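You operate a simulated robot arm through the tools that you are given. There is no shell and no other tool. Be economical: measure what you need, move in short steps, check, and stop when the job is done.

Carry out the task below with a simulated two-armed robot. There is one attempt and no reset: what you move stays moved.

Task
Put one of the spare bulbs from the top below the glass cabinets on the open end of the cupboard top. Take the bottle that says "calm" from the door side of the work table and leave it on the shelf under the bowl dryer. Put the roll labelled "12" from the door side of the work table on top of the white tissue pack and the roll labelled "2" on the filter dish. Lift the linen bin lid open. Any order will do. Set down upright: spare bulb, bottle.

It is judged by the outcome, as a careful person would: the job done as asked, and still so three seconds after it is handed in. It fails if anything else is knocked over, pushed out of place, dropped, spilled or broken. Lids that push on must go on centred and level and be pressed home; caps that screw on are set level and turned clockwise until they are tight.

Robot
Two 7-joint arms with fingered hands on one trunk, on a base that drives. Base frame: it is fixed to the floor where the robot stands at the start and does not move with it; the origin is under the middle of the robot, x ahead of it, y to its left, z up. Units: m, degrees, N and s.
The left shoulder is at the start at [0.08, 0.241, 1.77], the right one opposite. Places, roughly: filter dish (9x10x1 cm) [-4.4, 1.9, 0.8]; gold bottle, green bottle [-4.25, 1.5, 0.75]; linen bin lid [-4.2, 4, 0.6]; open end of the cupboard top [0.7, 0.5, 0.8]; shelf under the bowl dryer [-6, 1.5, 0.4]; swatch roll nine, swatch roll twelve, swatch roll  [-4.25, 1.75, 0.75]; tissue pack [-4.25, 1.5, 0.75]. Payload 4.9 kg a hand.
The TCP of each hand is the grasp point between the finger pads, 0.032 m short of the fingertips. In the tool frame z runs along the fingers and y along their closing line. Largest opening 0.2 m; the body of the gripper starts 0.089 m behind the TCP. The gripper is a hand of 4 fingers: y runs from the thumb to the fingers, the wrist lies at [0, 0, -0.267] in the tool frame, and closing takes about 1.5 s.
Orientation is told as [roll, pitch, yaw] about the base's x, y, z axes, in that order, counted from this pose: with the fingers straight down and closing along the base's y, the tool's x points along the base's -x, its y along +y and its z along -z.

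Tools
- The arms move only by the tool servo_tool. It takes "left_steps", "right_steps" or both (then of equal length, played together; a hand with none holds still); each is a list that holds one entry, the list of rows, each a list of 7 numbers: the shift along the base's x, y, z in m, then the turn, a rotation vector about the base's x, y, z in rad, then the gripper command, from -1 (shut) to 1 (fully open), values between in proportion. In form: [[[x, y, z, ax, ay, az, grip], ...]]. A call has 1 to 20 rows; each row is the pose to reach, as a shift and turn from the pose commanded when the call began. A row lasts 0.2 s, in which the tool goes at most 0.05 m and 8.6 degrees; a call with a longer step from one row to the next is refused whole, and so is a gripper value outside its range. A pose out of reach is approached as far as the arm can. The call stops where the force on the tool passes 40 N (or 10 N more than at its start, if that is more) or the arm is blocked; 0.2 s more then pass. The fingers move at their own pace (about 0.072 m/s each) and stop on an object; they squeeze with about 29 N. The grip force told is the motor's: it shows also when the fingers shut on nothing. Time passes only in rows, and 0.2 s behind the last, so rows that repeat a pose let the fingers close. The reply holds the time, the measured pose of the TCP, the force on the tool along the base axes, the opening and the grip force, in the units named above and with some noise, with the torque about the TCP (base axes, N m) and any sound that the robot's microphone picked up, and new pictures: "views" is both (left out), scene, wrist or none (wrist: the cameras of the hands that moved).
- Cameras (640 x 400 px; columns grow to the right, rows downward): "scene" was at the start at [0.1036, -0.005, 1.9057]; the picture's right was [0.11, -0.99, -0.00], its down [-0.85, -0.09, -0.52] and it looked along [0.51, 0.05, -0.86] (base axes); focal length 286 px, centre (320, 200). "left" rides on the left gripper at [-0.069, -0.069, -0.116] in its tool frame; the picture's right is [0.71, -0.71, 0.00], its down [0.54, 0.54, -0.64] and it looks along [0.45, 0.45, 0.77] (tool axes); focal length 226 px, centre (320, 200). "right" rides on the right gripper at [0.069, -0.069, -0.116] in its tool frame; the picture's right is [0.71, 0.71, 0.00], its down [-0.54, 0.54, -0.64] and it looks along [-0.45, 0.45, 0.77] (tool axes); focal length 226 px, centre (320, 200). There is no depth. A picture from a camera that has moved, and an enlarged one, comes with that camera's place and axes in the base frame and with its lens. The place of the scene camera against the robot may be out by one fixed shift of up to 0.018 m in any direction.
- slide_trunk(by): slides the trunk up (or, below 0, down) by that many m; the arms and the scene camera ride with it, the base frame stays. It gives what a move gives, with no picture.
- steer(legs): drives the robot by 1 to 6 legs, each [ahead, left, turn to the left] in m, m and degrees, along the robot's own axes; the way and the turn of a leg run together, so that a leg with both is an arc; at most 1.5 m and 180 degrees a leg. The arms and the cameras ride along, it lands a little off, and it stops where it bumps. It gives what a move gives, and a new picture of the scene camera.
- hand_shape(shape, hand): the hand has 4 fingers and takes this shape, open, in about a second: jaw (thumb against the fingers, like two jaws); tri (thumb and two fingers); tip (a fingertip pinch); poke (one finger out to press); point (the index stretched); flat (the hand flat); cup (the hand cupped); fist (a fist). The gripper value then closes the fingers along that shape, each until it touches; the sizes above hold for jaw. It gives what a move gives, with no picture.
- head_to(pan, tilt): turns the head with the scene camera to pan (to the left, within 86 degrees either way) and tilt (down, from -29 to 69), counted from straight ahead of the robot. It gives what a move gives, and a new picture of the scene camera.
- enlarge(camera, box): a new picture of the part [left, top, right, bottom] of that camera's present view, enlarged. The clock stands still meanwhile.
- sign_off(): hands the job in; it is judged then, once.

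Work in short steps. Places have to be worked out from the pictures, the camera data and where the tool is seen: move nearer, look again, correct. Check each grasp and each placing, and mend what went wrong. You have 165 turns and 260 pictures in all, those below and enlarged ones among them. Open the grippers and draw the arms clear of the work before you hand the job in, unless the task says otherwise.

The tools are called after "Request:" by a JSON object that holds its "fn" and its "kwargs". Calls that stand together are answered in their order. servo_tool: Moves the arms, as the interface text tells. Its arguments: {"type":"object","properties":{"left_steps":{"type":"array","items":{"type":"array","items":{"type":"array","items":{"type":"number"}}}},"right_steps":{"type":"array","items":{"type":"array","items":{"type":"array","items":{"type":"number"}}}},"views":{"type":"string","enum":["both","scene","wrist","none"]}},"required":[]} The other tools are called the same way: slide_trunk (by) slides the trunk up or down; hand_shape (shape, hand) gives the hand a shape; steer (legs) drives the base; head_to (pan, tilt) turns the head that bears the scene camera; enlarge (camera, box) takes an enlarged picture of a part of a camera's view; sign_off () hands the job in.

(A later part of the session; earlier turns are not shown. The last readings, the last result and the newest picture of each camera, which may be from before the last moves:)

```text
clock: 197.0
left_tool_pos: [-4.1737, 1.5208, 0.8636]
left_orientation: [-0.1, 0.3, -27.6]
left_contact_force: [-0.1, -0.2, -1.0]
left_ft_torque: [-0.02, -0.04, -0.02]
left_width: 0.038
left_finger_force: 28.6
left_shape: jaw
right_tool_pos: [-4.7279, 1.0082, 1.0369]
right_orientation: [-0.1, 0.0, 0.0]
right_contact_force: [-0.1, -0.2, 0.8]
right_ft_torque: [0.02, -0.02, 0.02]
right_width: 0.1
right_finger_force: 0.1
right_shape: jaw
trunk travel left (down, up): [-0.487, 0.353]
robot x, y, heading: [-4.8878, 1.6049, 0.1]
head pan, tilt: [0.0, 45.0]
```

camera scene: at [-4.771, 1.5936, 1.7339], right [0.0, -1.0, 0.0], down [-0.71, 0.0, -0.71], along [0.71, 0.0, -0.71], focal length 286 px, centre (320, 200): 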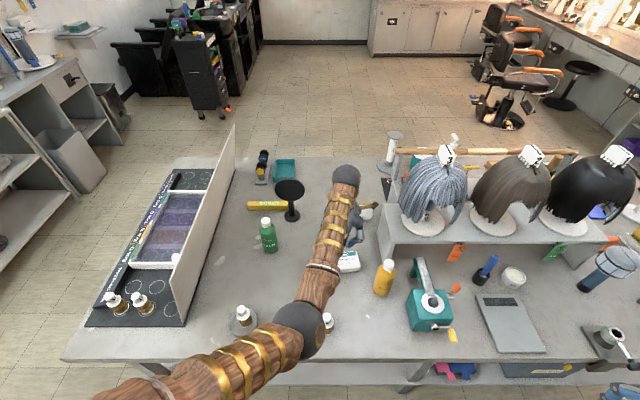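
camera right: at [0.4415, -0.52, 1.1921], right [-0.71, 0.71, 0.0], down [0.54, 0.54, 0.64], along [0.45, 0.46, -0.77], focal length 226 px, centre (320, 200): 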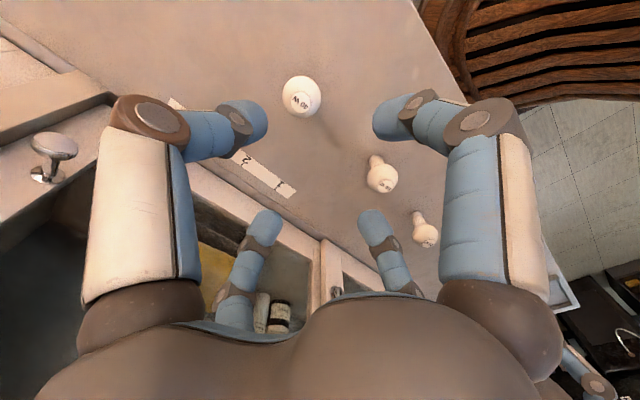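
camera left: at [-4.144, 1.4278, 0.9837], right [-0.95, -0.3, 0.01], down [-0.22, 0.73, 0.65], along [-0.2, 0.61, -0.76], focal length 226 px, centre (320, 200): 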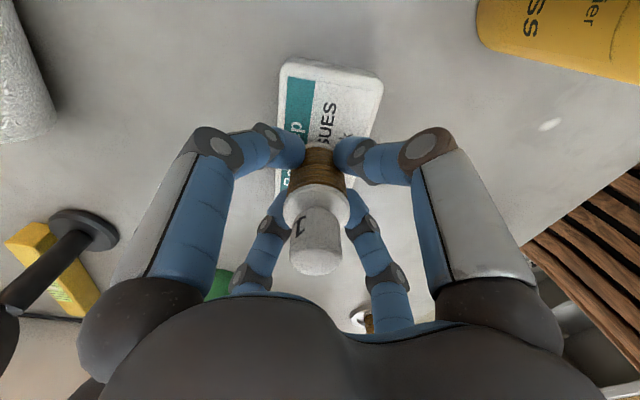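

Still no load, so I continue a few mm.

Request:
{"fn": "servo_tool", "kwargs": {"left_steps": [[[0, 0, -0.002, 0, 0, 0, -1], [0, 0, -0.004, 0, 0, 0, -1], [0, 0, -0.005, 0, 0, 0, -1]]], "views": "wrist"}}

Request:
{"fn": "enlarge", "kwargs": {"camera": "left", "box": [240, 40, 400, 200]}}

Request:
{"fn": "enlarge", "kwargs": {"camera": "scene", "box": [310, 220, 380, 290]}}

```text
clock: 197.8
left_tool_pos: [-4.1741, 1.5216, 0.8603]
left_orientation: [0.0, 0.3, -27.6]
left_contact_force: [0.2, 0.5, 12.2]
left_ft_torque: [-0.08, -0.12, -0.01]
left_width: 0.0382
left_finger_force: 28.5
left_shape: jaw
right_tool_pos: [-4.7283, 1.0098, 1.0347]
right_orientation: [-0.1, 0.1, -0.1]
right_contact_force: [0.7, -0.5, 0.3]
right_ft_torque: [-0.02, 0.02, 0.01]
right_width: 0.1003
right_finger_force: 0.1
right_shape: jaw
trunk travel left (down, up): [-0.487, 0.353]
robot x, y, heading: [-4.8868, 1.6033, 0.1]
head pan, tilt: [0.0, 45.0]
camera left: at [-4.1446, 1.428, 0.9759], right [-0.95, -0.3, 0.0], down [-0.23, 0.73, 0.64], along [-0.2, 0.61, -0.76], focal length 226 px, centre (320, 200)
```

left: 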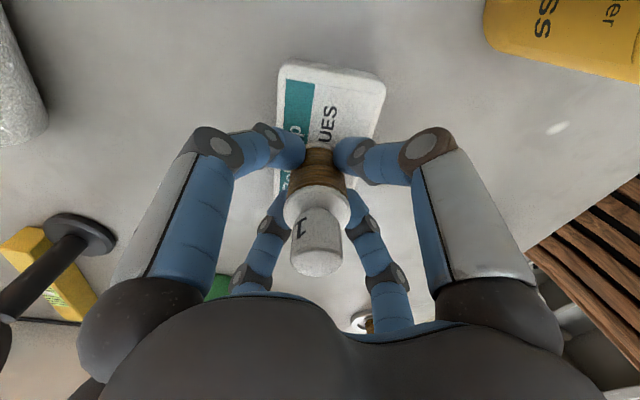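

```text
2.50 times, centred on (320, 120) of left
camera zoom: at [-4.1446, 1.428, 0.9759], right [-0.95, -0.3, 0.0], down [-0.23, 0.73, 0.64], along [-0.2, 0.61, -0.76], focal length 565 px, centre (320, 400)
```

zoom: 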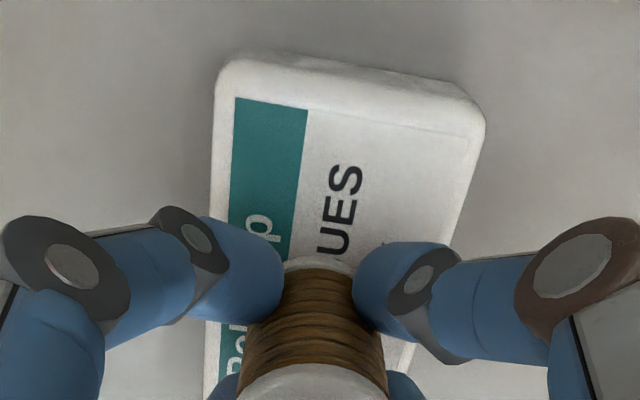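

```text
5.71 times, centred on (345, 255) of scene
camera zoom: at [-4.7725, 1.5908, 1.7341], right [0.0, -1.0, 0.0], down [-0.71, 0.0, -0.71], along [0.71, 0.0, -0.71], focal length 1633 px, centre (177, -114)
```

zoom: 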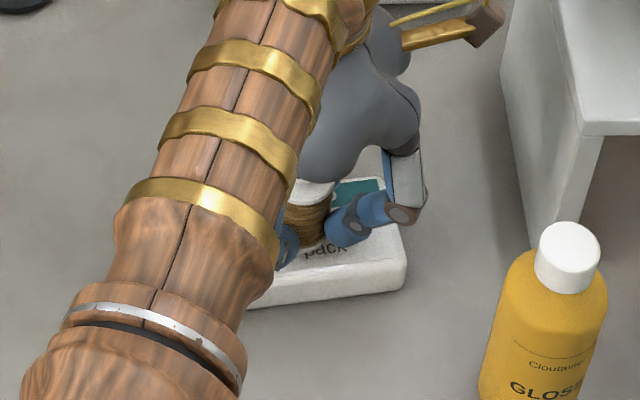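

Contact (12 N), well centred on the pack. I ease up 1 mm, open and check.

Request:
{"fn": "servo_tool", "kwargs": {"left_steps": [[[0, 0, 0.001, 0, 0, 0, -0.9], [0, 0, 0.001, 0, 0, 0, -0.6], [0, 0, 0.001, 0, 0, 0, -0.3], [0, 0, 0.001, 0, 0, 0, -0.2], [0, 0, 0.001, 0, 0, 0, -0.2]]], "views": "wrist"}}

```text
clock: 199.0
left_tool_pos: [-4.1746, 1.5206, 0.8584]
left_orientation: [0.0, 0.3, -27.5]
left_contact_force: [0.7, 0.2, -0.2]
left_ft_torque: [-0.03, -0.02, -0.03]
left_width: 0.0794
left_finger_force: 0.1
left_shape: jaw
right_tool_pos: [-4.7283, 1.0078, 1.0362]
right_orientation: [-0.1, -0.1, -0.1]
right_contact_force: [-0.1, 0.9, -0.4]
right_ft_torque: [-0.02, 0.01, 0.0]
right_width: 0.1002
right_finger_force: 0.0
right_shape: jaw
trunk travel left (down, up): [-0.487, 0.353]
robot x, y, heading: [-4.888, 1.6049, -0.1]
head pan, tilt: [0.0, 45.0]
camera left: at [-4.1446, 1.428, 0.9749], right [-0.95, -0.3, 0.01], down [-0.22, 0.73, 0.65], along [-0.2, 0.61, -0.76], focal length 226 px, centre (320, 200)
```

left: 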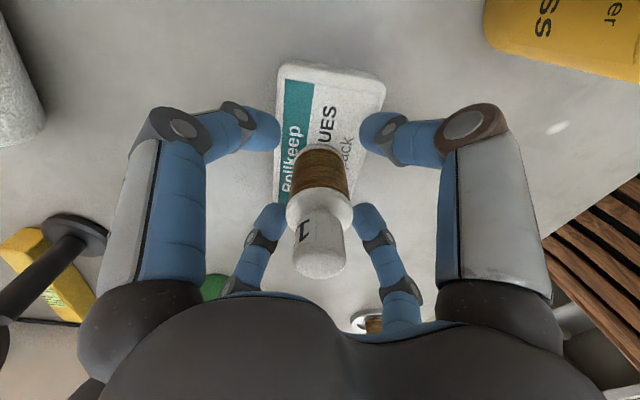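

Roll 12 stands on the pack. I raise the hand clear, draw it back, and test a tilted grasp pose (two digits each side) for the bottle, since the shelf must be entered from the front.

Request:
{"fn": "servo_tool", "kwargs": {"left_steps": [[[0, 0, 0.04, 0, 0, 0, -0.2], [0, 0, 0.085, 0, 0, 0, -0.2], [0, 0, 0.13, 0, 0, 0, -0.2], [0, 0, 0.18, 0, 0, 0, -0.2], [-0.03, 0.02, 0.21, 0, 0, 0, -0.2], [-0.06, 0.04, 0.24, 0, 0, -0.1, 0], [-0.09, 0.06, 0.24, 0, 0, -0.2, 0], [-0.12, 0.08, 0.24, 0, 0, -0.3, 0]]], "views": "scene"}}

```text
clock: 200.8
left_tool_pos: [-4.2967, 1.5996, 1.1]
left_orientation: [0.0, 0.4, -44.9]
left_contact_force: [-0.2, -0.4, -0.3]
left_ft_torque: [-0.01, -0.07, 0.05]
left_width: 0.0998
left_finger_force: 0.0
left_shape: jaw
right_tool_pos: [-4.7302, 1.0078, 1.0363]
right_orientation: [0.0, -0.1, -0.2]
right_contact_force: [0.6, -0.2, 0.2]
right_ft_torque: [0.02, -0.02, 0.0]
right_width: 0.1001
right_finger_force: 0.1
right_shape: jaw
trunk travel left (down, up): [-0.487, 0.353]
robot x, y, heading: [-4.8893, 1.6035, 0.3]
head pan, tilt: [0.0, 45.0]
camera scene: at [-4.7737, 1.5897, 1.734], right [0.0, -1.0, 0.0], down [-0.71, 0.0, -0.71], along [0.71, 0.0, -0.71], focal length 286 px, centre (320, 200)
```

scene: 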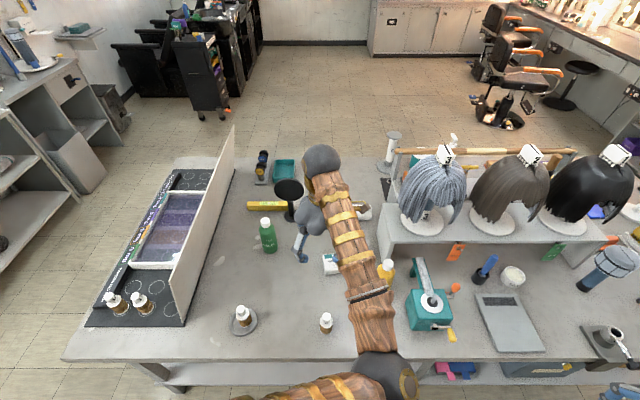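

Now I pitch the tool 45° forward, at height.

Request:
{"fn": "servo_tool", "kwargs": {"left_steps": [[[0, 0.02, 0.0, 0, -0.13, 0, 0], [0, 0.04, 0.0, 0, -0.26, 0, 0], [0, 0.06, 0.0, 0, -0.39, 0, 0], [0.02, 0.06, 0, 0, -0.52, 0, 0], [0.04, 0.06, 0, 0, -0.65, 0, 0], [0.06, 0.06, 0, 0, -0.785, 0, 0]]], "views": "both"}}

```text
clock: 202.2
left_tool_pos: [-4.2344, 1.6623, 1.0986]
left_orientation: [35.0, -30.0, -54.2]
left_contact_force: [1.1, -0.2, -0.2]
left_ft_torque: [-0.02, -0.01, -0.05]
left_width: 0.0999
left_finger_force: 0.2
left_shape: jaw
right_tool_pos: [-4.7282, 1.0098, 1.0372]
right_orientation: [0.0, 0.1, -0.1]
right_contact_force: [-0.4, -0.3, -0.5]
right_ft_torque: [-0.04, 0.02, 0.04]
right_width: 0.1002
right_finger_force: 0.0
right_shape: jaw
trunk travel left (down, up): [-0.487, 0.353]
robot x, y, heading: [-4.8875, 1.6033, -0.1]
head pan, tilt: [0.0, 45.0]
camera scene: at [-4.7711, 1.5926, 1.7339], right [0.0, -1.0, 0.0], down [-0.71, 0.0, -0.71], along [0.71, 0.0, -0.71], focal length 286 px, centre (320, 200)
camera left: at [-4.3153, 1.5644, 1.1822], right [-0.71, -0.01, -0.7], down [-0.46, 0.76, 0.45], along [0.54, 0.64, -0.55], focal length 226 px, centre (320, 200)
```

scene: 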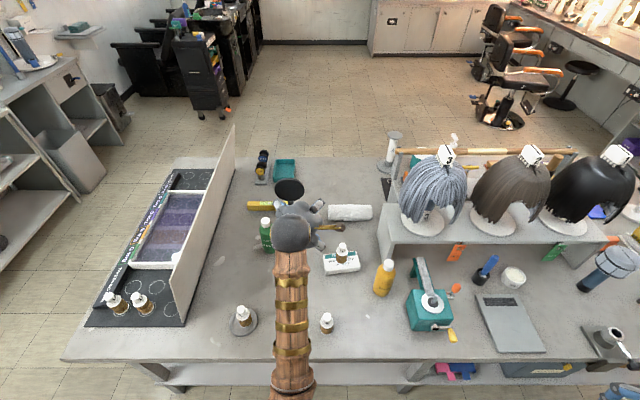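
left: 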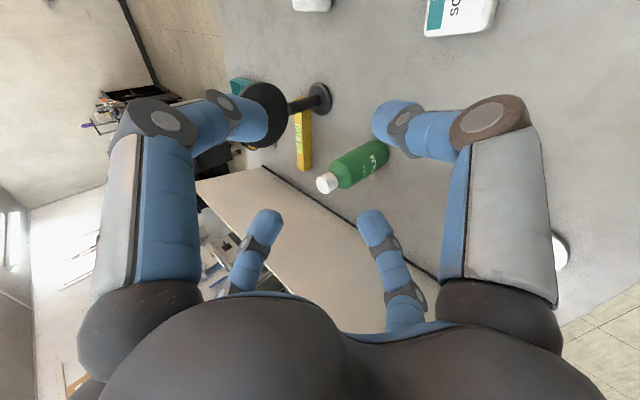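

The pose works (pointing 45° forward-down). The bottle measures at about [-4.082,1.81], top z≈0.926. I shift the base left so the hand lines up, then lower it in front of the bottle with a wide opening.

Request:
{"fn": "steer", "kwargs": {"legs": [[0, 0.148, 0]]}}

Request:
{"fn": "servo_tool", "kwargs": {"left_steps": [[[-0.01, 0, -0.03, 0, 0, 0, 0.3], [-0.01, 0, -0.07, 0, 0, 0, 0.6], [-0.01, 0, -0.11, 0, 0, 0, 0.6], [-0.01, 0, -0.15, 0, 0, 0, 0.6], [-0.01, 0, -0.19, 0, 0, 0, 0.6]]], "views": "both"}}

```text
clock: 203.6
left_tool_pos: [-4.2335, 1.8047, 1.0986]
left_orientation: [35.0, -29.7, -54.5]
left_contact_force: [-0.2, -0.4, 0.1]
left_ft_torque: [-0.03, 0.02, 0.0]
left_width: 0.0997
left_finger_force: 0.1
left_shape: jaw
right_tool_pos: [-4.7279, 1.1558, 1.0362]
right_orientation: [0.0, -0.1, -0.3]
right_contact_force: [0.6, -0.2, -0.7]
right_ft_torque: [-0.01, -0.01, -0.01]
right_width: 0.1002
right_finger_force: 0.0
right_shape: jaw
trunk travel left (down, up): [-0.487, 0.353]
robot x, y, heading: [-4.8857, 1.7506, -0.3]
head pan, tilt: [0.0, 45.0]
camera scene: at [-4.7707, 1.7352, 1.7338], right [0.0, -1.0, 0.0], down [-0.71, 0.0, -0.71], along [0.71, 0.0, -0.71], focal length 286 px, centre (320, 200)
```

scene: 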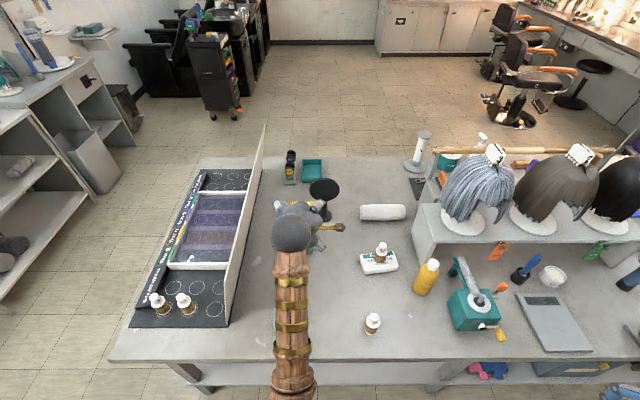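

```text
clock: 204.8
left_tool_pos: [-4.243, 1.8062, 0.9085]
left_orientation: [34.9, -29.9, -54.4]
left_contact_force: [0.6, 0.4, 0.5]
left_ft_torque: [-0.03, -0.01, 0.03]
left_width: 0.1598
left_finger_force: 0.1
left_shape: jaw
right_tool_pos: [-4.7291, 1.1573, 1.0371]
right_orientation: [-0.1, 0.0, -0.3]
right_contact_force: [-0.9, 0.0, -0.7]
right_ft_torque: [-0.03, 0.0, -0.02]
right_width: 0.1003
right_finger_force: 0.1
right_shape: jaw
trunk travel left (down, up): [-0.487, 0.353]
robot x, y, heading: [-4.8895, 1.7493, 0.1]
head pan, tilt: [0.0, 45.0]
camera scene: at [-4.7702, 1.7389, 1.7339], right [0.0, -1.0, 0.0], down [-0.71, 0.0, -0.71], along [0.71, 0.0, -0.71], focal length 286 px, centre (320, 200)
camera left: at [-4.3236, 1.7091, 0.9908], right [-0.71, 0.0, -0.7], down [-0.45, 0.77, 0.46], along [0.54, 0.64, -0.55], focal length 226 px, centre (320, 200)
```

scene: 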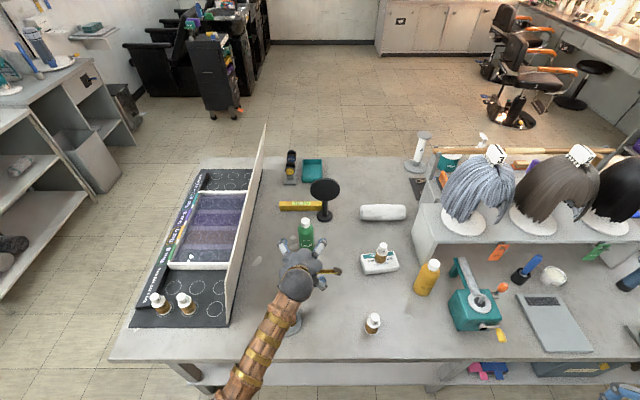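
left: 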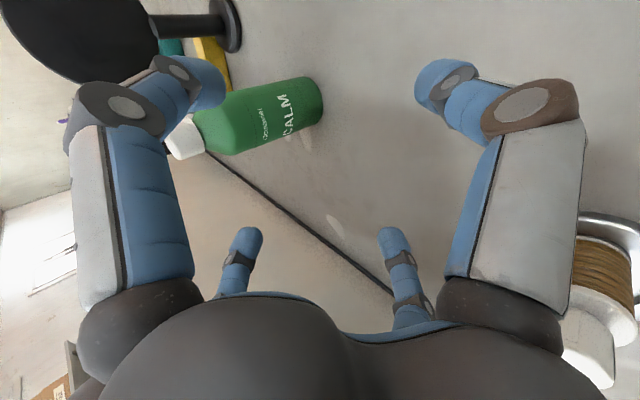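

The bottle is well between the digits laterally (y≈1.81). I advance to it in two stages, first halfway.

Request:
{"fn": "servo_tool", "kwargs": {"left_steps": [[[0.03, 0.002, -0.01, 0, 0, 0, 0.6], [0.06, 0.004, -0.025, 0, 0, 0, 0.6], [0.09, 0.004, -0.04, 0, 0, 0, 0.6]]], "views": "both"}}

```text
clock: 205.6
left_tool_pos: [-4.1518, 1.8108, 0.869]
left_orientation: [34.7, -29.7, -54.4]
left_contact_force: [0.7, -0.1, 0.1]
left_ft_torque: [0.0, 0.01, 0.03]
left_width: 0.1595
left_finger_force: 0.1
left_shape: jaw
right_tool_pos: [-4.7279, 1.1561, 1.0367]
right_orientation: [-0.1, 0.1, -0.4]
right_contact_force: [-0.2, 0.3, -0.6]
right_ft_torque: [0.01, 0.04, -0.02]
right_width: 0.1
right_finger_force: 0.2
right_shape: jaw
trunk travel left (down, up): [-0.487, 0.353]
robot x, y, heading: [-4.888, 1.7527, 0.0]
head pan, tilt: [0.0, 45.0]
camera scene: at [-4.7696, 1.738, 1.7338], right [0.0, -1.0, 0.0], down [-0.71, 0.0, -0.71], along [0.71, 0.0, -0.71], focal length 286 px, centre (320, 200)
camera left: at [-4.2332, 1.7133, 0.9509], right [-0.71, 0.0, -0.7], down [-0.45, 0.76, 0.46], along [0.54, 0.64, -0.55], focal length 226 px, centre (320, 200)
```

scene: 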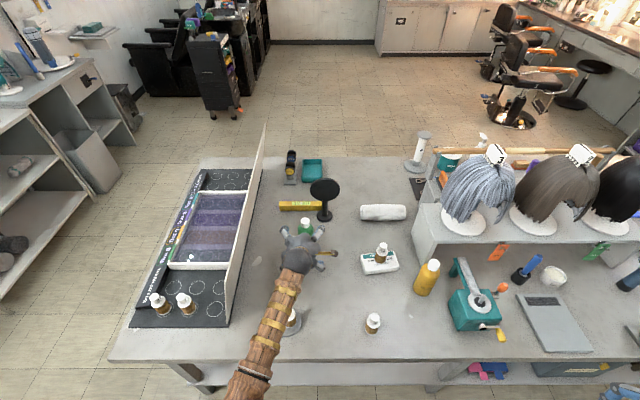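
left: 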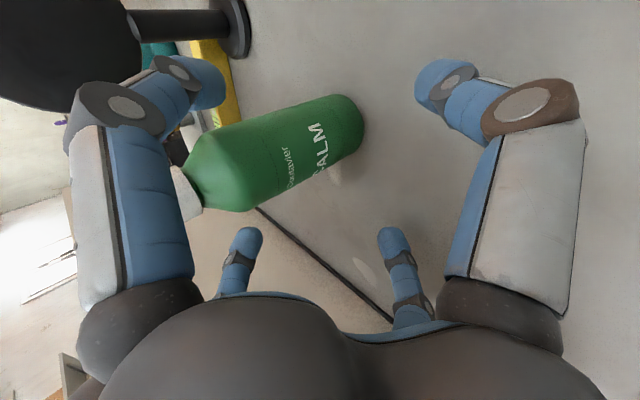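

Aligned. I advance the rest of the way.

Request:
{"fn": "servo_tool", "kwargs": {"left_steps": [[[0.03, 0.0, -0.008, 0, 0, 0, 0.6], [0.06, 0.0, -0.015, 0, 0, 0, 0.6], [0.078, 0.0, -0.02, 0, 0, 0, 0.6]]], "views": "both"}}

```text
clock: 206.4
left_tool_pos: [-4.0768, 1.8093, 0.8504]
left_orientation: [35.1, -30.1, -54.5]
left_contact_force: [-0.4, -1.0, 8.8]
left_ft_torque: [-0.4, 0.13, 0.02]
left_width: 0.1595
left_finger_force: 0.0
left_shape: jaw
right_tool_pos: [-4.7307, 1.1569, 1.0368]
right_orientation: [0.0, -0.1, -0.3]
right_contact_force: [-0.5, -0.5, -0.7]
right_ft_torque: [0.03, -0.01, 0.02]
right_width: 0.1003
right_finger_force: 0.0
right_shape: jaw
trunk travel left (down, up): [-0.487, 0.353]
robot x, y, heading: [-4.8888, 1.7533, -0.5]
head pan, tilt: [0.0, 45.0]
camera scene: at [-4.7733, 1.7382, 1.7342], right [0.0, -1.0, 0.0], down [-0.71, 0.0, -0.71], along [0.71, 0.0, -0.71], focal length 286 px, centre (320, 200)
camera left: at [-4.1573, 1.7122, 0.9345], right [-0.71, 0.0, -0.71], down [-0.45, 0.77, 0.45], along [0.54, 0.64, -0.54], focal length 226 px, centre (320, 200)
```

scene: 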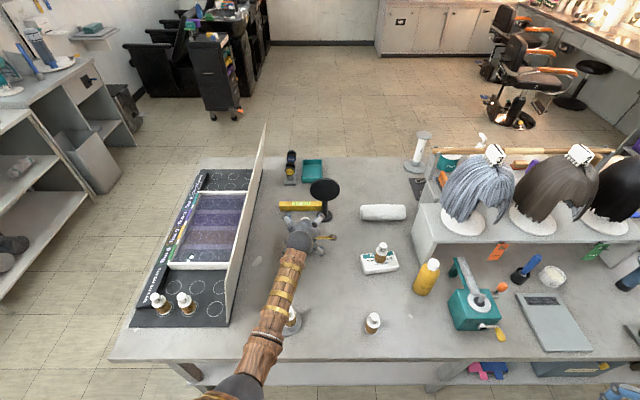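
left: 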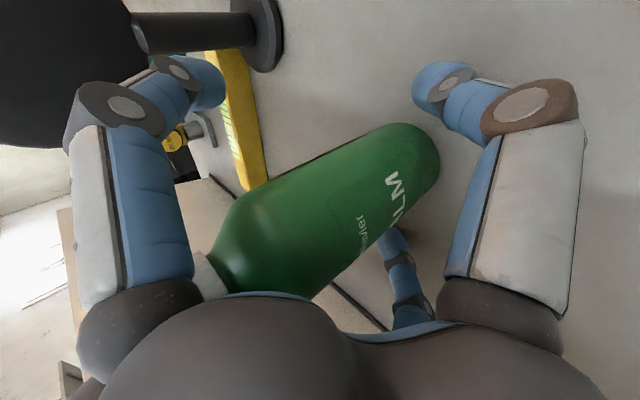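

There is a light upward force (palm touching the cap). I ease up and back a little, then close gently.

Request:
{"fn": "servo_tool", "kwargs": {"left_steps": [[[-0.006, 0.001, 0.006, 0, 0, 0, 0.6], [-0.006, 0.001, 0.006, 0, 0, 0, 0.3], [-0.006, 0.001, 0.006, 0, 0, 0, 0.0], [-0.006, 0.001, 0.006, 0, 0, 0, -0.2], [-0.006, 0.001, 0.006, 0, 0, 0, -0.2]]], "views": "both"}}

```text
clock: 207.6
left_tool_pos: [-4.0813, 1.8111, 0.8552]
left_orientation: [34.9, -29.7, -54.4]
left_contact_force: [0.2, 0.3, -0.9]
left_ft_torque: [-0.02, 0.01, 0.0]
left_width: 0.0655
left_finger_force: 0.1
left_shape: jaw
right_tool_pos: [-4.7299, 1.1567, 1.0359]
right_orientation: [-0.1, 0.0, -0.3]
right_contact_force: [0.0, -0.2, -0.4]
right_ft_torque: [0.01, 0.0, 0.01]
right_width: 0.1002
right_finger_force: 0.1
right_shape: jaw
trunk travel left (down, up): [-0.487, 0.353]
robot x, y, heading: [-4.8869, 1.7537, -0.4]
head pan, tilt: [0.0, 45.0]
camera scene: at [-4.7705, 1.7382, 1.7338], right [0.0, -1.0, 0.0], down [-0.71, 0.0, -0.71], along [0.71, 0.0, -0.71], focal length 286 px, centre (320, 200)
camera left: at [-4.1629, 1.7142, 0.9374], right [-0.71, 0.0, -0.7], down [-0.45, 0.77, 0.46], along [0.54, 0.64, -0.55], focal length 226 px, centre (320, 200)
```

scene: 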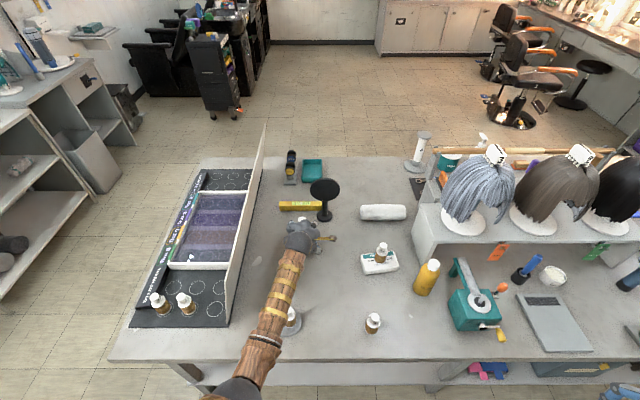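
left: 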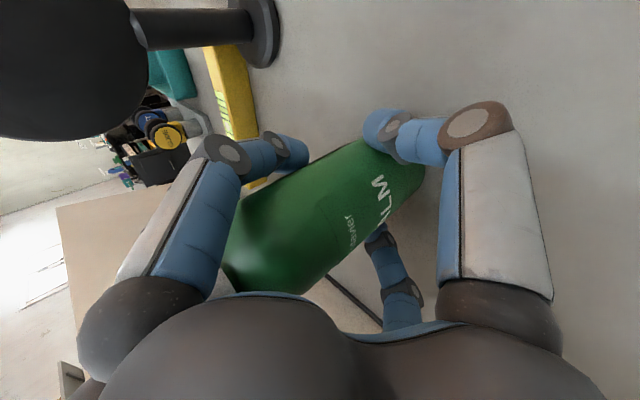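

The digits are embracing the bottle. I close fully.

Request:
{"fn": "servo_tool", "kwargs": {"left_steps": [[[0, 0, 0, 0, 0, 0, -0.5], [0, 0, 0, 0, 0, 0, -1], [0, 0, 0, 0, 0, 0, -1], [0, 0, 0, 0, 0, 0, -1]]], "views": "wrist"}}

```text
clock: 208.6
left_tool_pos: [-4.0806, 1.8109, 0.8567]
left_orientation: [35.0, -29.9, -54.5]
left_contact_force: [0.2, -1.7, 5.7]
left_ft_torque: [-0.02, 0.18, 0.03]
left_width: 0.0306
left_finger_force: 29.2
left_shape: jaw
right_tool_pos: [-4.7297, 1.1558, 1.0369]
right_orientation: [-0.1, 0.0, -0.4]
right_contact_force: [0.1, -0.1, -0.1]
right_ft_torque: [0.02, 0.0, -0.02]
right_width: 0.1001
right_finger_force: 0.1
right_shape: jaw
trunk travel left (down, up): [-0.487, 0.353]
robot x, y, heading: [-4.89, 1.747, -0.3]
head pan, tilt: [0.0, 45.0]
camera left: at [-4.1631, 1.7138, 0.9391], right [-0.71, 0.0, -0.7], down [-0.45, 0.77, 0.46], along [0.54, 0.64, -0.54], focal length 226 px, centre (320, 200)
```

left: 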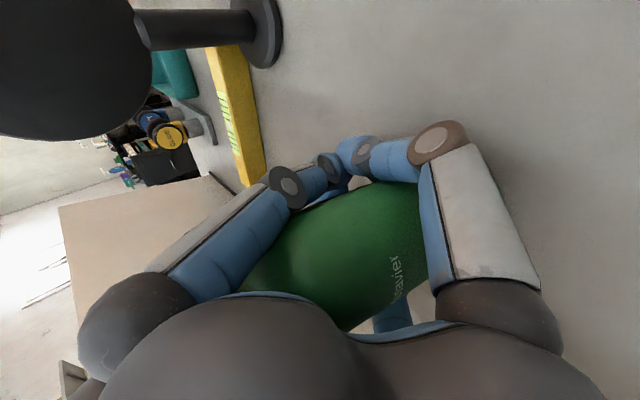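

The digits wrap round the bottle. I lift 6 cm and check how it hangs.

Request:
{"fn": "servo_tool", "kwargs": {"left_steps": [[[0, 0, 0.02, 0, 0, 0, -1], [0, 0, 0.05, 0, 0, 0, -1], [0, 0, 0.09, 0, 0, 0, -1], [-0.03, 0, 0.12, 0, 0, 0, -1]]], "views": "both"}}

Request:
{"fn": "enlarge", "kwargs": {"camera": "scene", "box": [230, 170, 370, 310]}}

```text
clock: 209.6
left_tool_pos: [-4.1134, 1.8115, 0.9757]
left_orientation: [34.9, -29.8, -54.4]
left_contact_force: [-0.4, -0.5, -2.9]
left_ft_torque: [0.03, -0.13, -0.01]
left_width: 0.0307
left_finger_force: 29.5
left_shape: jaw
right_tool_pos: [-4.7303, 1.1572, 1.0373]
right_orientation: [0.0, -0.1, -0.3]
right_contact_force: [-0.2, -0.1, 0.3]
right_ft_torque: [-0.04, -0.04, 0.01]
right_width: 0.1002
right_finger_force: 0.0
right_shape: jaw
trunk travel left (down, up): [-0.487, 0.353]
robot x, y, heading: [-4.8903, 1.754, -0.4]
head pan, tilt: [0.0, 45.0]
camera scene: at [-4.7727, 1.7389, 1.7339], right [0.0, -1.0, 0.0], down [-0.71, 0.0, -0.71], along [0.71, 0.0, -0.71], focal length 286 px, centre (320, 200)
camera left: at [-4.1947, 1.7141, 1.0581], right [-0.71, 0.0, -0.7], down [-0.45, 0.77, 0.46], along [0.54, 0.64, -0.55], focal length 226 px, centre (320, 200)
```

scene: 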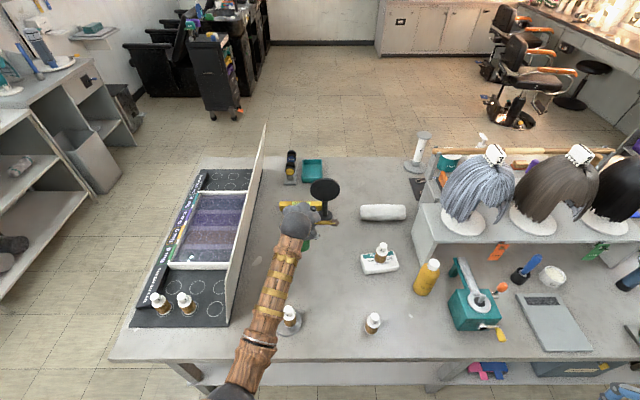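
left: 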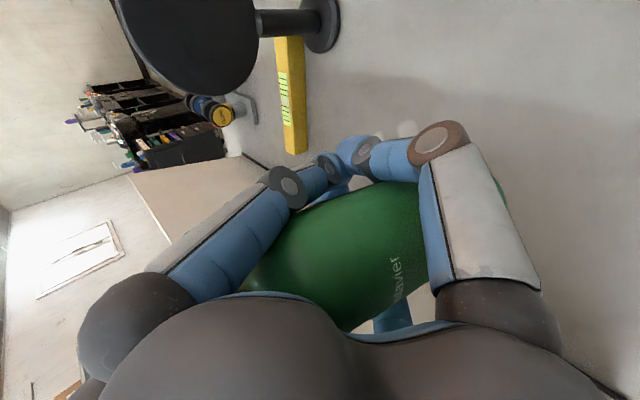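

```text
2.86 times, centred on (300, 240) of scene
camera zoom: at [-4.7727, 1.7389, 1.7339], right [0.0, -1.0, 0.0], down [-0.71, 0.0, -0.71], along [0.71, 0.0, -0.71], focal length 817 px, centre (377, 86)
```

zoom: 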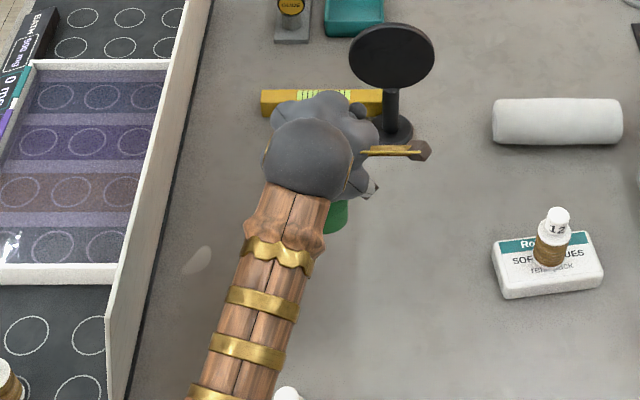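

Bottle held firmly and upright; roll 12 sits well on the pack. I raise the trunk, back away, and draw the hand in.

Request:
{"fn": "slide_trunk", "kwargs": {"by": 0.15}}

Request:
{"fn": "steer", "kwargs": {"legs": [[-0.3, 0, 0]]}}

Request:
{"fn": "servo_tool", "kwargs": {"left_steps": [[[-0.04, 0, 0, 0, 0, 0, -1], [-0.08, 0, 0, 0, 0, 0, -1], [-0.12, 0, 0, 0, 0, 0, -1], [-0.16, 0, 0, 0, 0, 0, -1]]], "views": "scene"}}

```text
clock: 211.3
left_tool_pos: [-4.1134, 1.8114, 1.1247]
left_orientation: [34.9, -29.8, -54.4]
left_contact_force: [0.1, 0.4, -2.8]
left_ft_torque: [-0.01, -0.19, -0.03]
left_width: 0.0307
left_finger_force: 29.0
left_shape: jaw
right_tool_pos: [-4.7271, 1.156, 1.1865]
right_orientation: [-0.2, 0.1, -0.2]
right_contact_force: [-0.7, -0.5, -0.2]
right_ft_torque: [0.02, 0.02, 0.03]
right_width: 0.1002
right_finger_force: 0.0
right_shape: jaw
trunk travel left (down, up): [-0.637, 0.203]
robot x, y, heading: [-4.8829, 1.7503, -0.2]
head pan, tilt: [0.0, 45.0]
```

```text
clock: 213.4
left_tool_pos: [-4.4114, 1.8118, 1.1224]
left_orientation: [34.8, -29.7, -54.5]
left_contact_force: [-0.1, -1.0, -3.5]
left_ft_torque: [0.02, -0.1, 0.01]
left_width: 0.0305
left_finger_force: 28.6
left_shape: jaw
right_tool_pos: [-5.0303, 1.1578, 1.1871]
right_orientation: [0.0, 0.0, -0.3]
right_contact_force: [0.3, -0.2, -0.1]
right_ft_torque: [0.01, 0.03, 0.02]
right_width: 0.1002
right_finger_force: 0.1
right_shape: jaw
trunk travel left (down, up): [-0.637, 0.203]
robot x, y, heading: [-5.1903, 1.7526, -0.4]
head pan, tilt: [0.0, 45.0]
camera scene: at [-5.0694, 1.7396, 1.8836], right [-0.01, -1.0, 0.0], down [-0.71, 0.0, -0.71], along [0.71, 0.0, -0.71], focal length 286 px, centre (320, 200)
```

scene: 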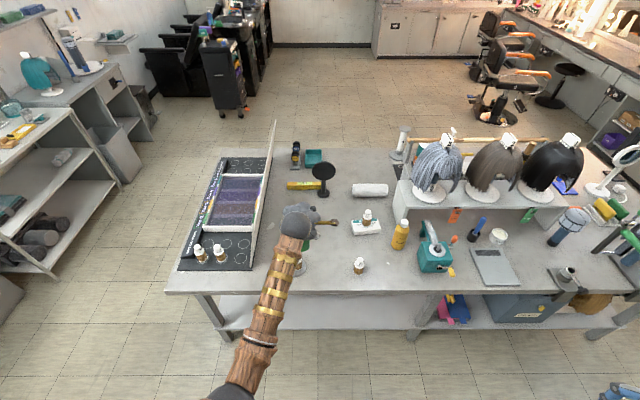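

```text
clock: 214.4
left_tool_pos: [-4.5757, 1.8114, 1.127]
left_orientation: [34.9, -29.9, -54.6]
left_contact_force: [-1.4, 0.4, -3.5]
left_ft_torque: [0.02, -0.15, 0.01]
left_width: 0.0308
left_finger_force: 28.6
left_shape: jaw
right_tool_pos: [-5.0343, 1.1592, 1.1873]
right_orientation: [-0.2, -0.1, -0.3]
right_contact_force: [-1.2, 0.0, 0.1]
right_ft_torque: [-0.02, -0.05, -0.01]
right_width: 0.1002
right_finger_force: 0.0
right_shape: jaw
trunk travel left (down, up): [-0.637, 0.203]
robot x, y, heading: [-5.1905, 1.7478, -0.3]
head pan, tilt: [0.0, 45.0]
camera scene: at [-5.0758, 1.7403, 1.884], right [-0.01, -1.0, 0.0], down [-0.71, 0.0, -0.71], along [0.71, 0.0, -0.71], focal length 286 px, centre (320, 200)
```

scene: 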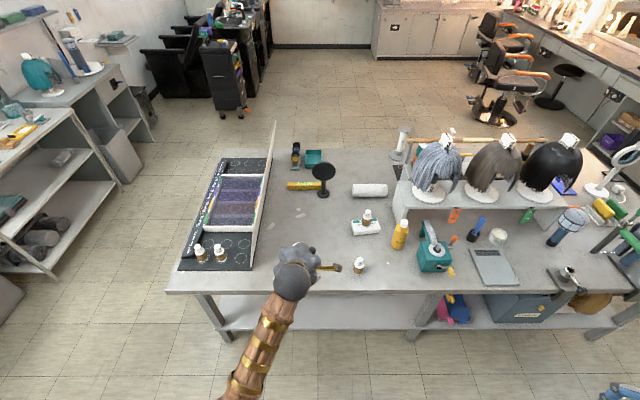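

The way is clear. I sidestep to the free floor by the door, turn round, and come back facing the station.

Request:
{"fn": "steer", "kwargs": {"legs": [[0, 1.05, 0], [0.22, 0, 0], [0, 0, 180]]}}

Request:
{"fn": "steer", "kwargs": {"legs": [[0, 1.2, 0]]}}

```text
clock: 228.4
left_tool_pos: [-5.5824, 2.7336, 1.1249]
left_orientation: [35.0, -29.9, 126.2]
left_contact_force: [0.0, -0.3, -4.0]
left_ft_torque: [-0.02, 0.17, 0.03]
left_width: 0.029
left_finger_force: 29.2
left_shape: jaw
right_tool_pos: [-5.1329, 3.3915, 1.1871]
right_orientation: [-0.1, 0.0, -179.7]
right_contact_force: [-1.2, 0.1, -0.3]
right_ft_torque: [-0.01, 0.02, 0.03]
right_width: 0.1003
right_finger_force: 0.1
right_shape: jaw
trunk travel left (down, up): [-0.637, 0.203]
robot x, y, heading: [-4.9664, 2.8059, -179.5]
head pan, tilt: [0.0, 45.0]
camera scene: at [-5.073, 2.7868, 1.8838], right [-0.01, 1.0, 0.0], down [0.71, 0.0, -0.71], along [-0.71, 0.0, -0.71], focal length 286 px, centre (320, 200)
```

scene: 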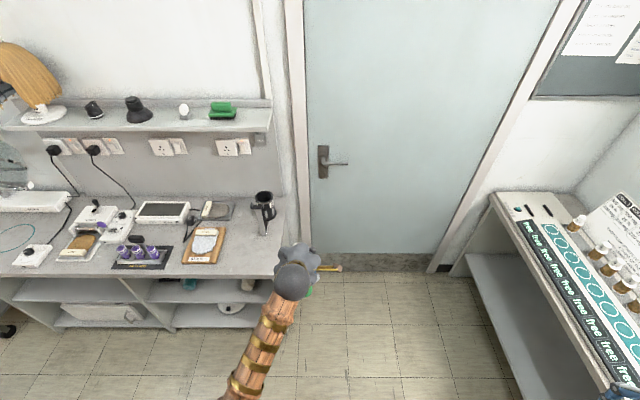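

```text
clock: 234.5
left_tool_pos: [-5.5787, 1.5454, 1.1258]
left_orientation: [34.8, -29.7, 125.8]
left_contact_force: [-1.1, 0.0, -3.0]
left_ft_torque: [0.02, 0.2, 0.01]
left_width: 0.0292
left_finger_force: 28.6
left_shape: jaw
right_tool_pos: [-5.1262, 2.2019, 1.1863]
right_orientation: [0.1, 0.0, 180.0]
right_contact_force: [0.2, 0.3, -0.3]
right_ft_torque: [0.0, 0.04, 0.03]
right_width: 0.1005
right_finger_force: 0.0
right_shape: jaw
trunk travel left (down, up): [-0.637, 0.203]
robot x, y, heading: [-4.9598, 1.6063, -179.9]
head pan, tilt: [0.0, 45.0]
camera scene: at [-5.0692, 1.5962, 1.8838], right [0.0, 1.0, 0.0], down [0.71, 0.0, -0.71], along [-0.71, 0.0, -0.71], focal length 286 px, centre (320, 200)
```

scene: 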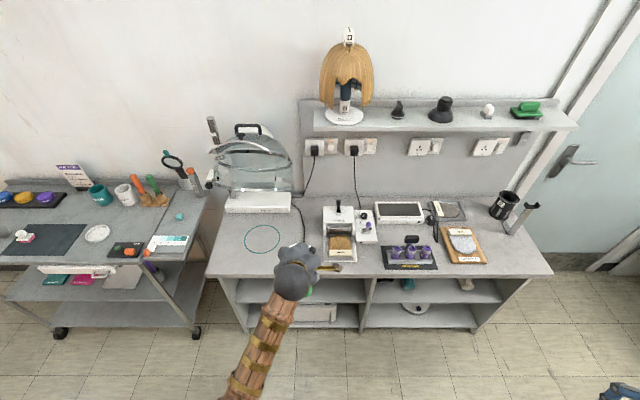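

I am in front of the station; the left cubby spans y≈1.25–1.79. I back up a little, lower the trunk, and look into the cubby.

Request:
{"fn": "steer", "kwargs": {"legs": [[-0.07, 0, 0]]}}

Request:
{"fn": "slide_trunk", "kwargs": {"by": -0.46}}

Request:
{"fn": "head_to", "kwargs": {"pan": 0, "tilt": 40}}

```text
clock: 235.5
left_tool_pos: [-5.5173, 1.544, 1.1216]
left_orientation: [34.5, -29.6, 126.0]
left_contact_force: [-1.0, -0.2, -3.9]
left_ft_torque: [-0.02, 0.11, 0.02]
left_width: 0.0294
left_finger_force: 29.2
left_shape: jaw
right_tool_pos: [-5.0641, 2.2007, 1.1857]
right_orientation: [0.0, 0.4, -179.9]
right_contact_force: [-0.9, -0.2, -0.6]
right_ft_torque: [0.0, -0.1, 0.0]
right_width: 0.1004
right_finger_force: 0.1
right_shape: jaw
trunk travel left (down, up): [-0.637, 0.203]
robot x, y, heading: [-4.8946, 1.6071, -179.7]
head pan, tilt: [0.0, 45.0]
camera scene: at [-5.0127, 1.5948, 1.8829], right [0.0, 1.0, 0.0], down [0.71, 0.0, -0.7], along [-0.7, 0.0, -0.71], focal length 286 px, centre (320, 200)
```

scene: 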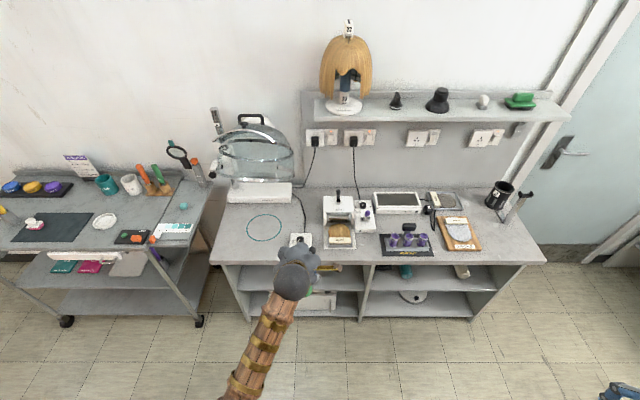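

```text
refused: -0.46 is not a number from -0.4 to 0.4
```

```text
clock: 236.2
left_tool_pos: [-5.5135, 1.544, 1.1233]
left_orientation: [34.8, -29.7, 126.1]
left_contact_force: [-0.3, 0.1, -3.8]
left_ft_torque: [-0.06, 0.15, -0.01]
left_width: 0.0292
left_finger_force: 29.0
left_shape: jaw
right_tool_pos: [-5.06, 2.1998, 1.186]
right_orientation: [-0.1, 0.0, -179.9]
right_contact_force: [0.0, 0.0, -0.4]
right_ft_torque: [0.02, -0.05, 0.03]
right_width: 0.1001
right_finger_force: 0.0
right_shape: jaw
trunk travel left (down, up): [-0.637, 0.203]
robot x, y, heading: [-4.8966, 1.6046, -179.9]
head pan, tilt: [0.0, 40.0]
camera scene: at [-5.0088, 1.5949, 1.8907], right [0.0, 1.0, 0.0], down [0.65, 0.0, -0.76], along [-0.76, 0.0, -0.65], focal length 286 px, centre (320, 200)
```

scene: 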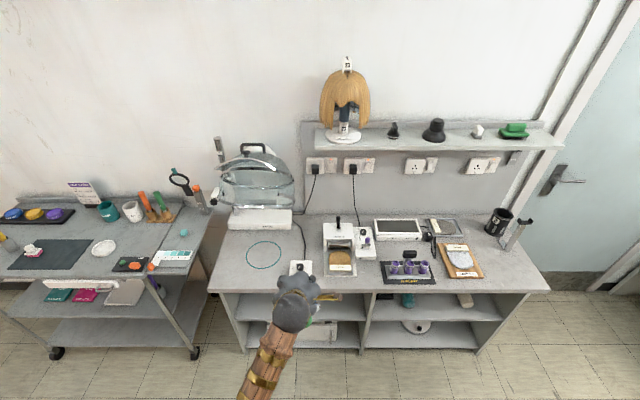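

I lower by 0.38 and look into the cubby.

Request:
{"fn": "slide_trunk", "kwargs": {"by": -0.38}}

Request:
{"fn": "head_to", "kwargs": {"pan": 0, "tilt": 42}}

Request:
{"fn": "enlarge", "kwargs": {"camera": "scene", "box": [200, 150, 460, 330]}}

```text
clock: 239.8
left_tool_pos: [-5.5109, 1.5435, 0.7447]
left_orientation: [34.9, -29.8, 125.9]
left_contact_force: [0.0, 0.3, -2.7]
left_ft_torque: [0.0, 0.17, 0.01]
left_width: 0.0288
left_finger_force: 29.2
left_shape: jaw
right_tool_pos: [-5.0553, 2.1998, 0.8066]
right_orientation: [-0.1, 0.0, -180.0]
right_contact_force: [0.1, -0.4, -0.7]
right_ft_torque: [-0.01, 0.02, 0.01]
right_width: 0.1002
right_finger_force: 0.0
right_shape: jaw
trunk travel left (down, up): [-0.257, 0.583]
robot x, y, heading: [-4.8975, 1.6087, -180.0]
head pan, tilt: [0.0, 40.0]
```

```text
clock: 240.5
left_tool_pos: [-5.5098, 1.5434, 0.7447]
left_orientation: [34.9, -29.8, 125.9]
left_contact_force: [-0.1, 0.0, -3.2]
left_ft_torque: [0.0, 0.17, 0.02]
left_width: 0.029
left_finger_force: 29.1
left_shape: jaw
right_tool_pos: [-5.0571, 2.2007, 0.8066]
right_orientation: [-0.1, 0.0, -179.9]
right_contact_force: [-1.0, 0.3, -0.5]
right_ft_torque: [-0.01, 0.03, 0.03]
right_width: 0.1002
right_finger_force: 0.0
right_shape: jaw
trunk travel left (down, up): [-0.257, 0.583]
robot x, y, heading: [-4.8909, 1.6073, -180.2]
head pan, tilt: [0.0, 42.0]
camera scene: at [-5.0023, 1.595, 1.5082], right [0.0, 1.0, 0.0], down [0.67, 0.0, -0.74], along [-0.74, 0.0, -0.67], focal length 286 px, centre (320, 200)
```

scene: 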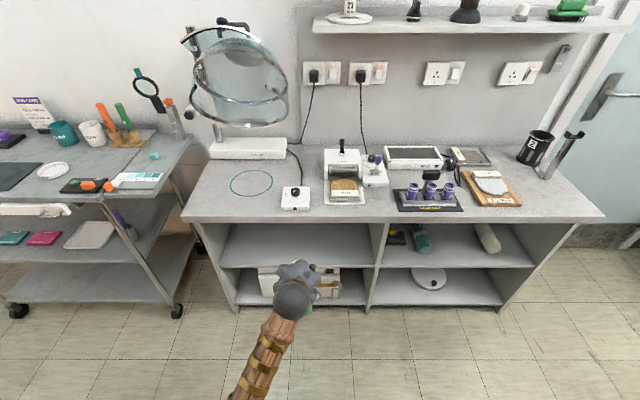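

```text
2.22 times, centred on (330, 240) of scene
camera zoom: at [-5.0023, 1.595, 1.5082], right [0.0, 1.0, 0.0], down [0.67, 0.0, -0.74], along [-0.74, 0.0, -0.67], focal length 635 px, centre (298, 111)
```

zoom: 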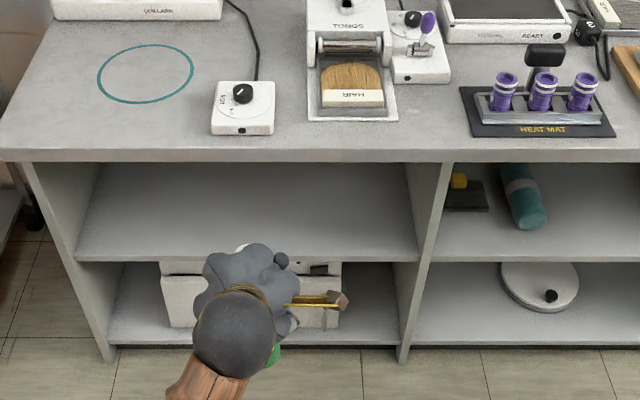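

The empty middle shelf is in clear view (its edge at roughly z 0.43–0.49, top front edge x≈-5.68). I lower the bottle to just above shelf height, still outside, and compare.

Request:
{"fn": "slide_trunk", "kwargs": {"by": -0.13}}

Request:
{"fn": "enlarge", "kwargs": {"camera": "scene", "box": [200, 100, 460, 330]}}

Request:
{"fn": "enlarge", "kwargs": {"camera": "left", "box": [0, 0, 640, 400]}}

```text
clock: 242.1
left_tool_pos: [-5.5091, 1.5431, 0.6148]
left_orientation: [34.9, -29.9, 125.9]
left_contact_force: [-0.2, -0.5, -3.9]
left_ft_torque: [-0.03, 0.18, -0.02]
left_width: 0.0291
left_finger_force: 28.6
left_shape: jaw
right_tool_pos: [-5.0569, 2.2006, 0.6764]
right_orientation: [-0.1, 0.0, -179.9]
right_contact_force: [0.2, 0.7, 0.5]
right_ft_torque: [0.02, -0.01, -0.02]
right_width: 0.1002
right_finger_force: 0.1
right_shape: jaw
trunk travel left (down, up): [-0.127, 0.713]
robot x, y, heading: [-4.8929, 1.6055, -180.1]
head pan, tilt: [0.0, 42.0]
```

```text
1.74 times, centred on (330, 215) of scene
camera zoom: at [-5.0021, 1.5949, 1.3782], right [0.0, 1.0, 0.0], down [0.67, 0.0, -0.74], along [-0.74, 0.0, -0.67], focal length 497 px, centre (303, 174)
```

zoom: 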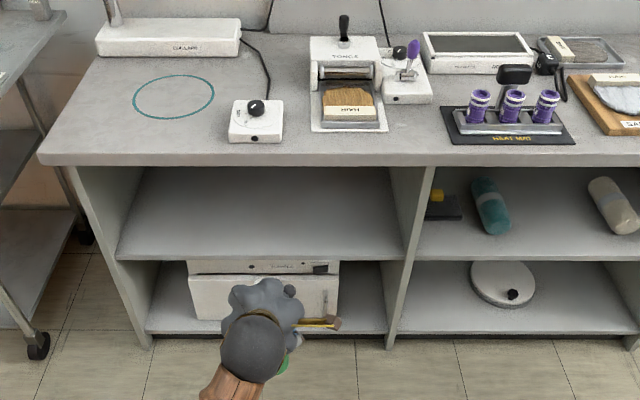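

```text
1.00 times, centred on (320, 200) of left
camera zoom: at [-5.4295, 1.6416, 0.6979], right [0.71, 0.01, -0.7], down [0.46, -0.76, 0.46], along [-0.53, -0.65, -0.55], focal length 226 px, centre (320, 200)
```

zoom: 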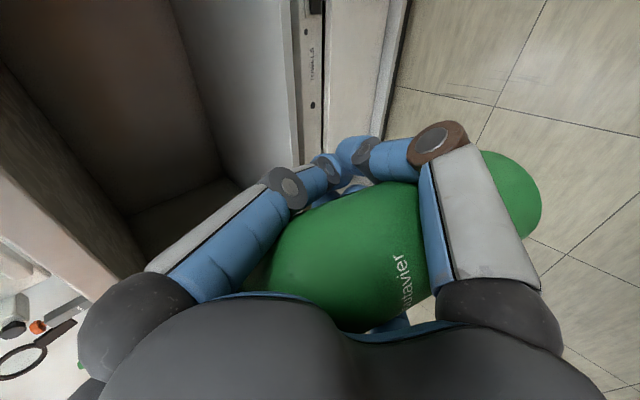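

Triangulated: shelf front edge x≈-5.735, z≈0.44; top's front edge x≈-5.707, top surface z≈0.787. The bottle base is 0.10 m below the TCP, so I lower to TCP z≈0.558 and drive in partway.

Request:
{"fn": "slide_trunk", "kwargs": {"by": -0.055}}

Request:
{"fn": "steer", "kwargs": {"legs": [[0.17, 0, 0]]}}

Request:
{"fn": "enlarge", "kwargs": {"camera": "left", "box": [0, 0, 640, 400]}}

Request:
{"fn": "enlarge", "kwargs": {"camera": "scene", "box": [200, 150, 420, 370]}}

```text
clock: 243.0
left_tool_pos: [-5.5094, 1.5435, 0.5606]
left_orientation: [34.9, -29.8, 125.8]
left_contact_force: [0.4, -0.5, -2.8]
left_ft_torque: [0.01, 0.14, 0.0]
left_width: 0.0291
left_finger_force: 29.3
left_shape: jaw
right_tool_pos: [-5.0562, 2.1997, 0.6227]
right_orientation: [-0.1, 0.0, -179.9]
right_contact_force: [0.1, 0.2, 0.2]
right_ft_torque: [-0.01, -0.01, 0.0]
right_width: 0.1003
right_finger_force: 0.1
right_shape: jaw
trunk travel left (down, up): [-0.072, 0.768]
robot x, y, heading: [-4.8961, 1.6052, -180.0]
head pan, tilt: [0.0, 42.0]
```

```text
clock: 244.5
left_tool_pos: [-5.6818, 1.5437, 0.5592]
left_orientation: [34.8, -29.8, 125.9]
left_contact_force: [-0.7, 1.1, -4.4]
left_ft_torque: [-0.04, 0.17, 0.03]
left_width: 0.0286
left_finger_force: 28.9
left_shape: jaw
right_tool_pos: [-5.2283, 2.2003, 0.621]
right_orientation: [-0.1, 0.0, -180.1]
right_contact_force: [0.2, 0.1, -0.8]
right_ft_torque: [0.02, -0.02, 0.0]
right_width: 0.0999
right_finger_force: 0.0
right_shape: jaw
trunk travel left (down, up): [-0.072, 0.768]
robot x, y, heading: [-5.0617, 1.6072, -180.0]
head pan, tilt: [0.0, 42.0]
camera scene: at [-5.1737, 1.595, 1.323], right [0.0, 1.0, 0.0], down [0.67, 0.0, -0.74], along [-0.74, 0.0, -0.67], focal length 286 px, centre (320, 200)
```

scene: 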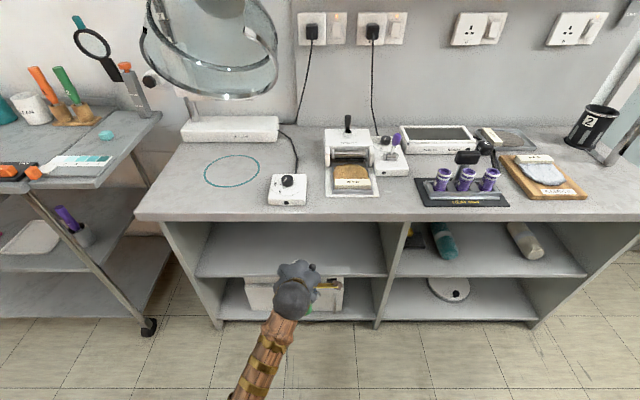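

```text
1.00 times, centred on (320, 200) of left
camera zoom: at [-5.6002, 1.642, 0.6421], right [0.71, 0.01, -0.7], down [0.46, -0.76, 0.46], along [-0.53, -0.65, -0.55], focal length 226 px, centre (320, 200)
```

zoom: 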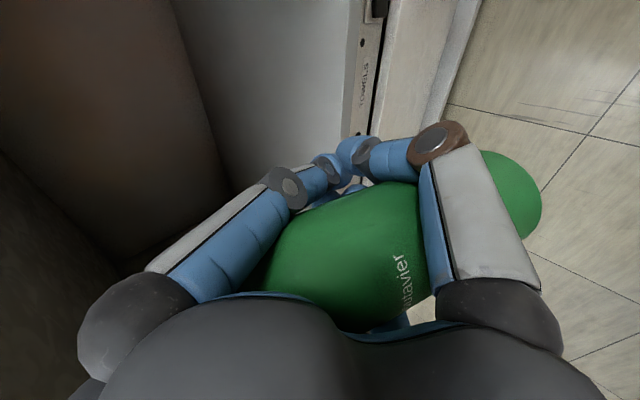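

```text
1.82 times, centred on (310, 260) of scene
camera zoom: at [-5.1737, 1.595, 1.323], right [0.0, 1.0, 0.0], down [0.67, 0.0, -0.74], along [-0.74, 0.0, -0.67], focal length 520 px, centre (338, 91)
```

zoom: 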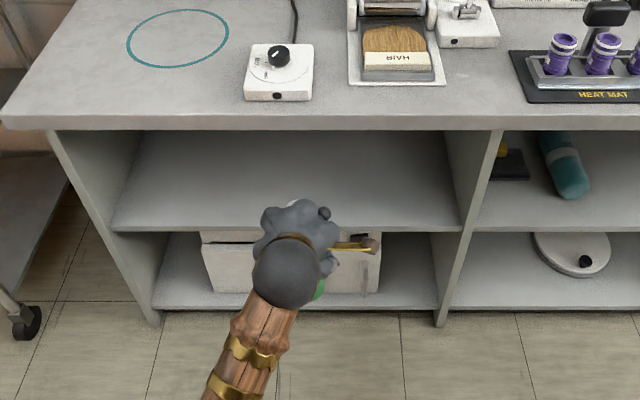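

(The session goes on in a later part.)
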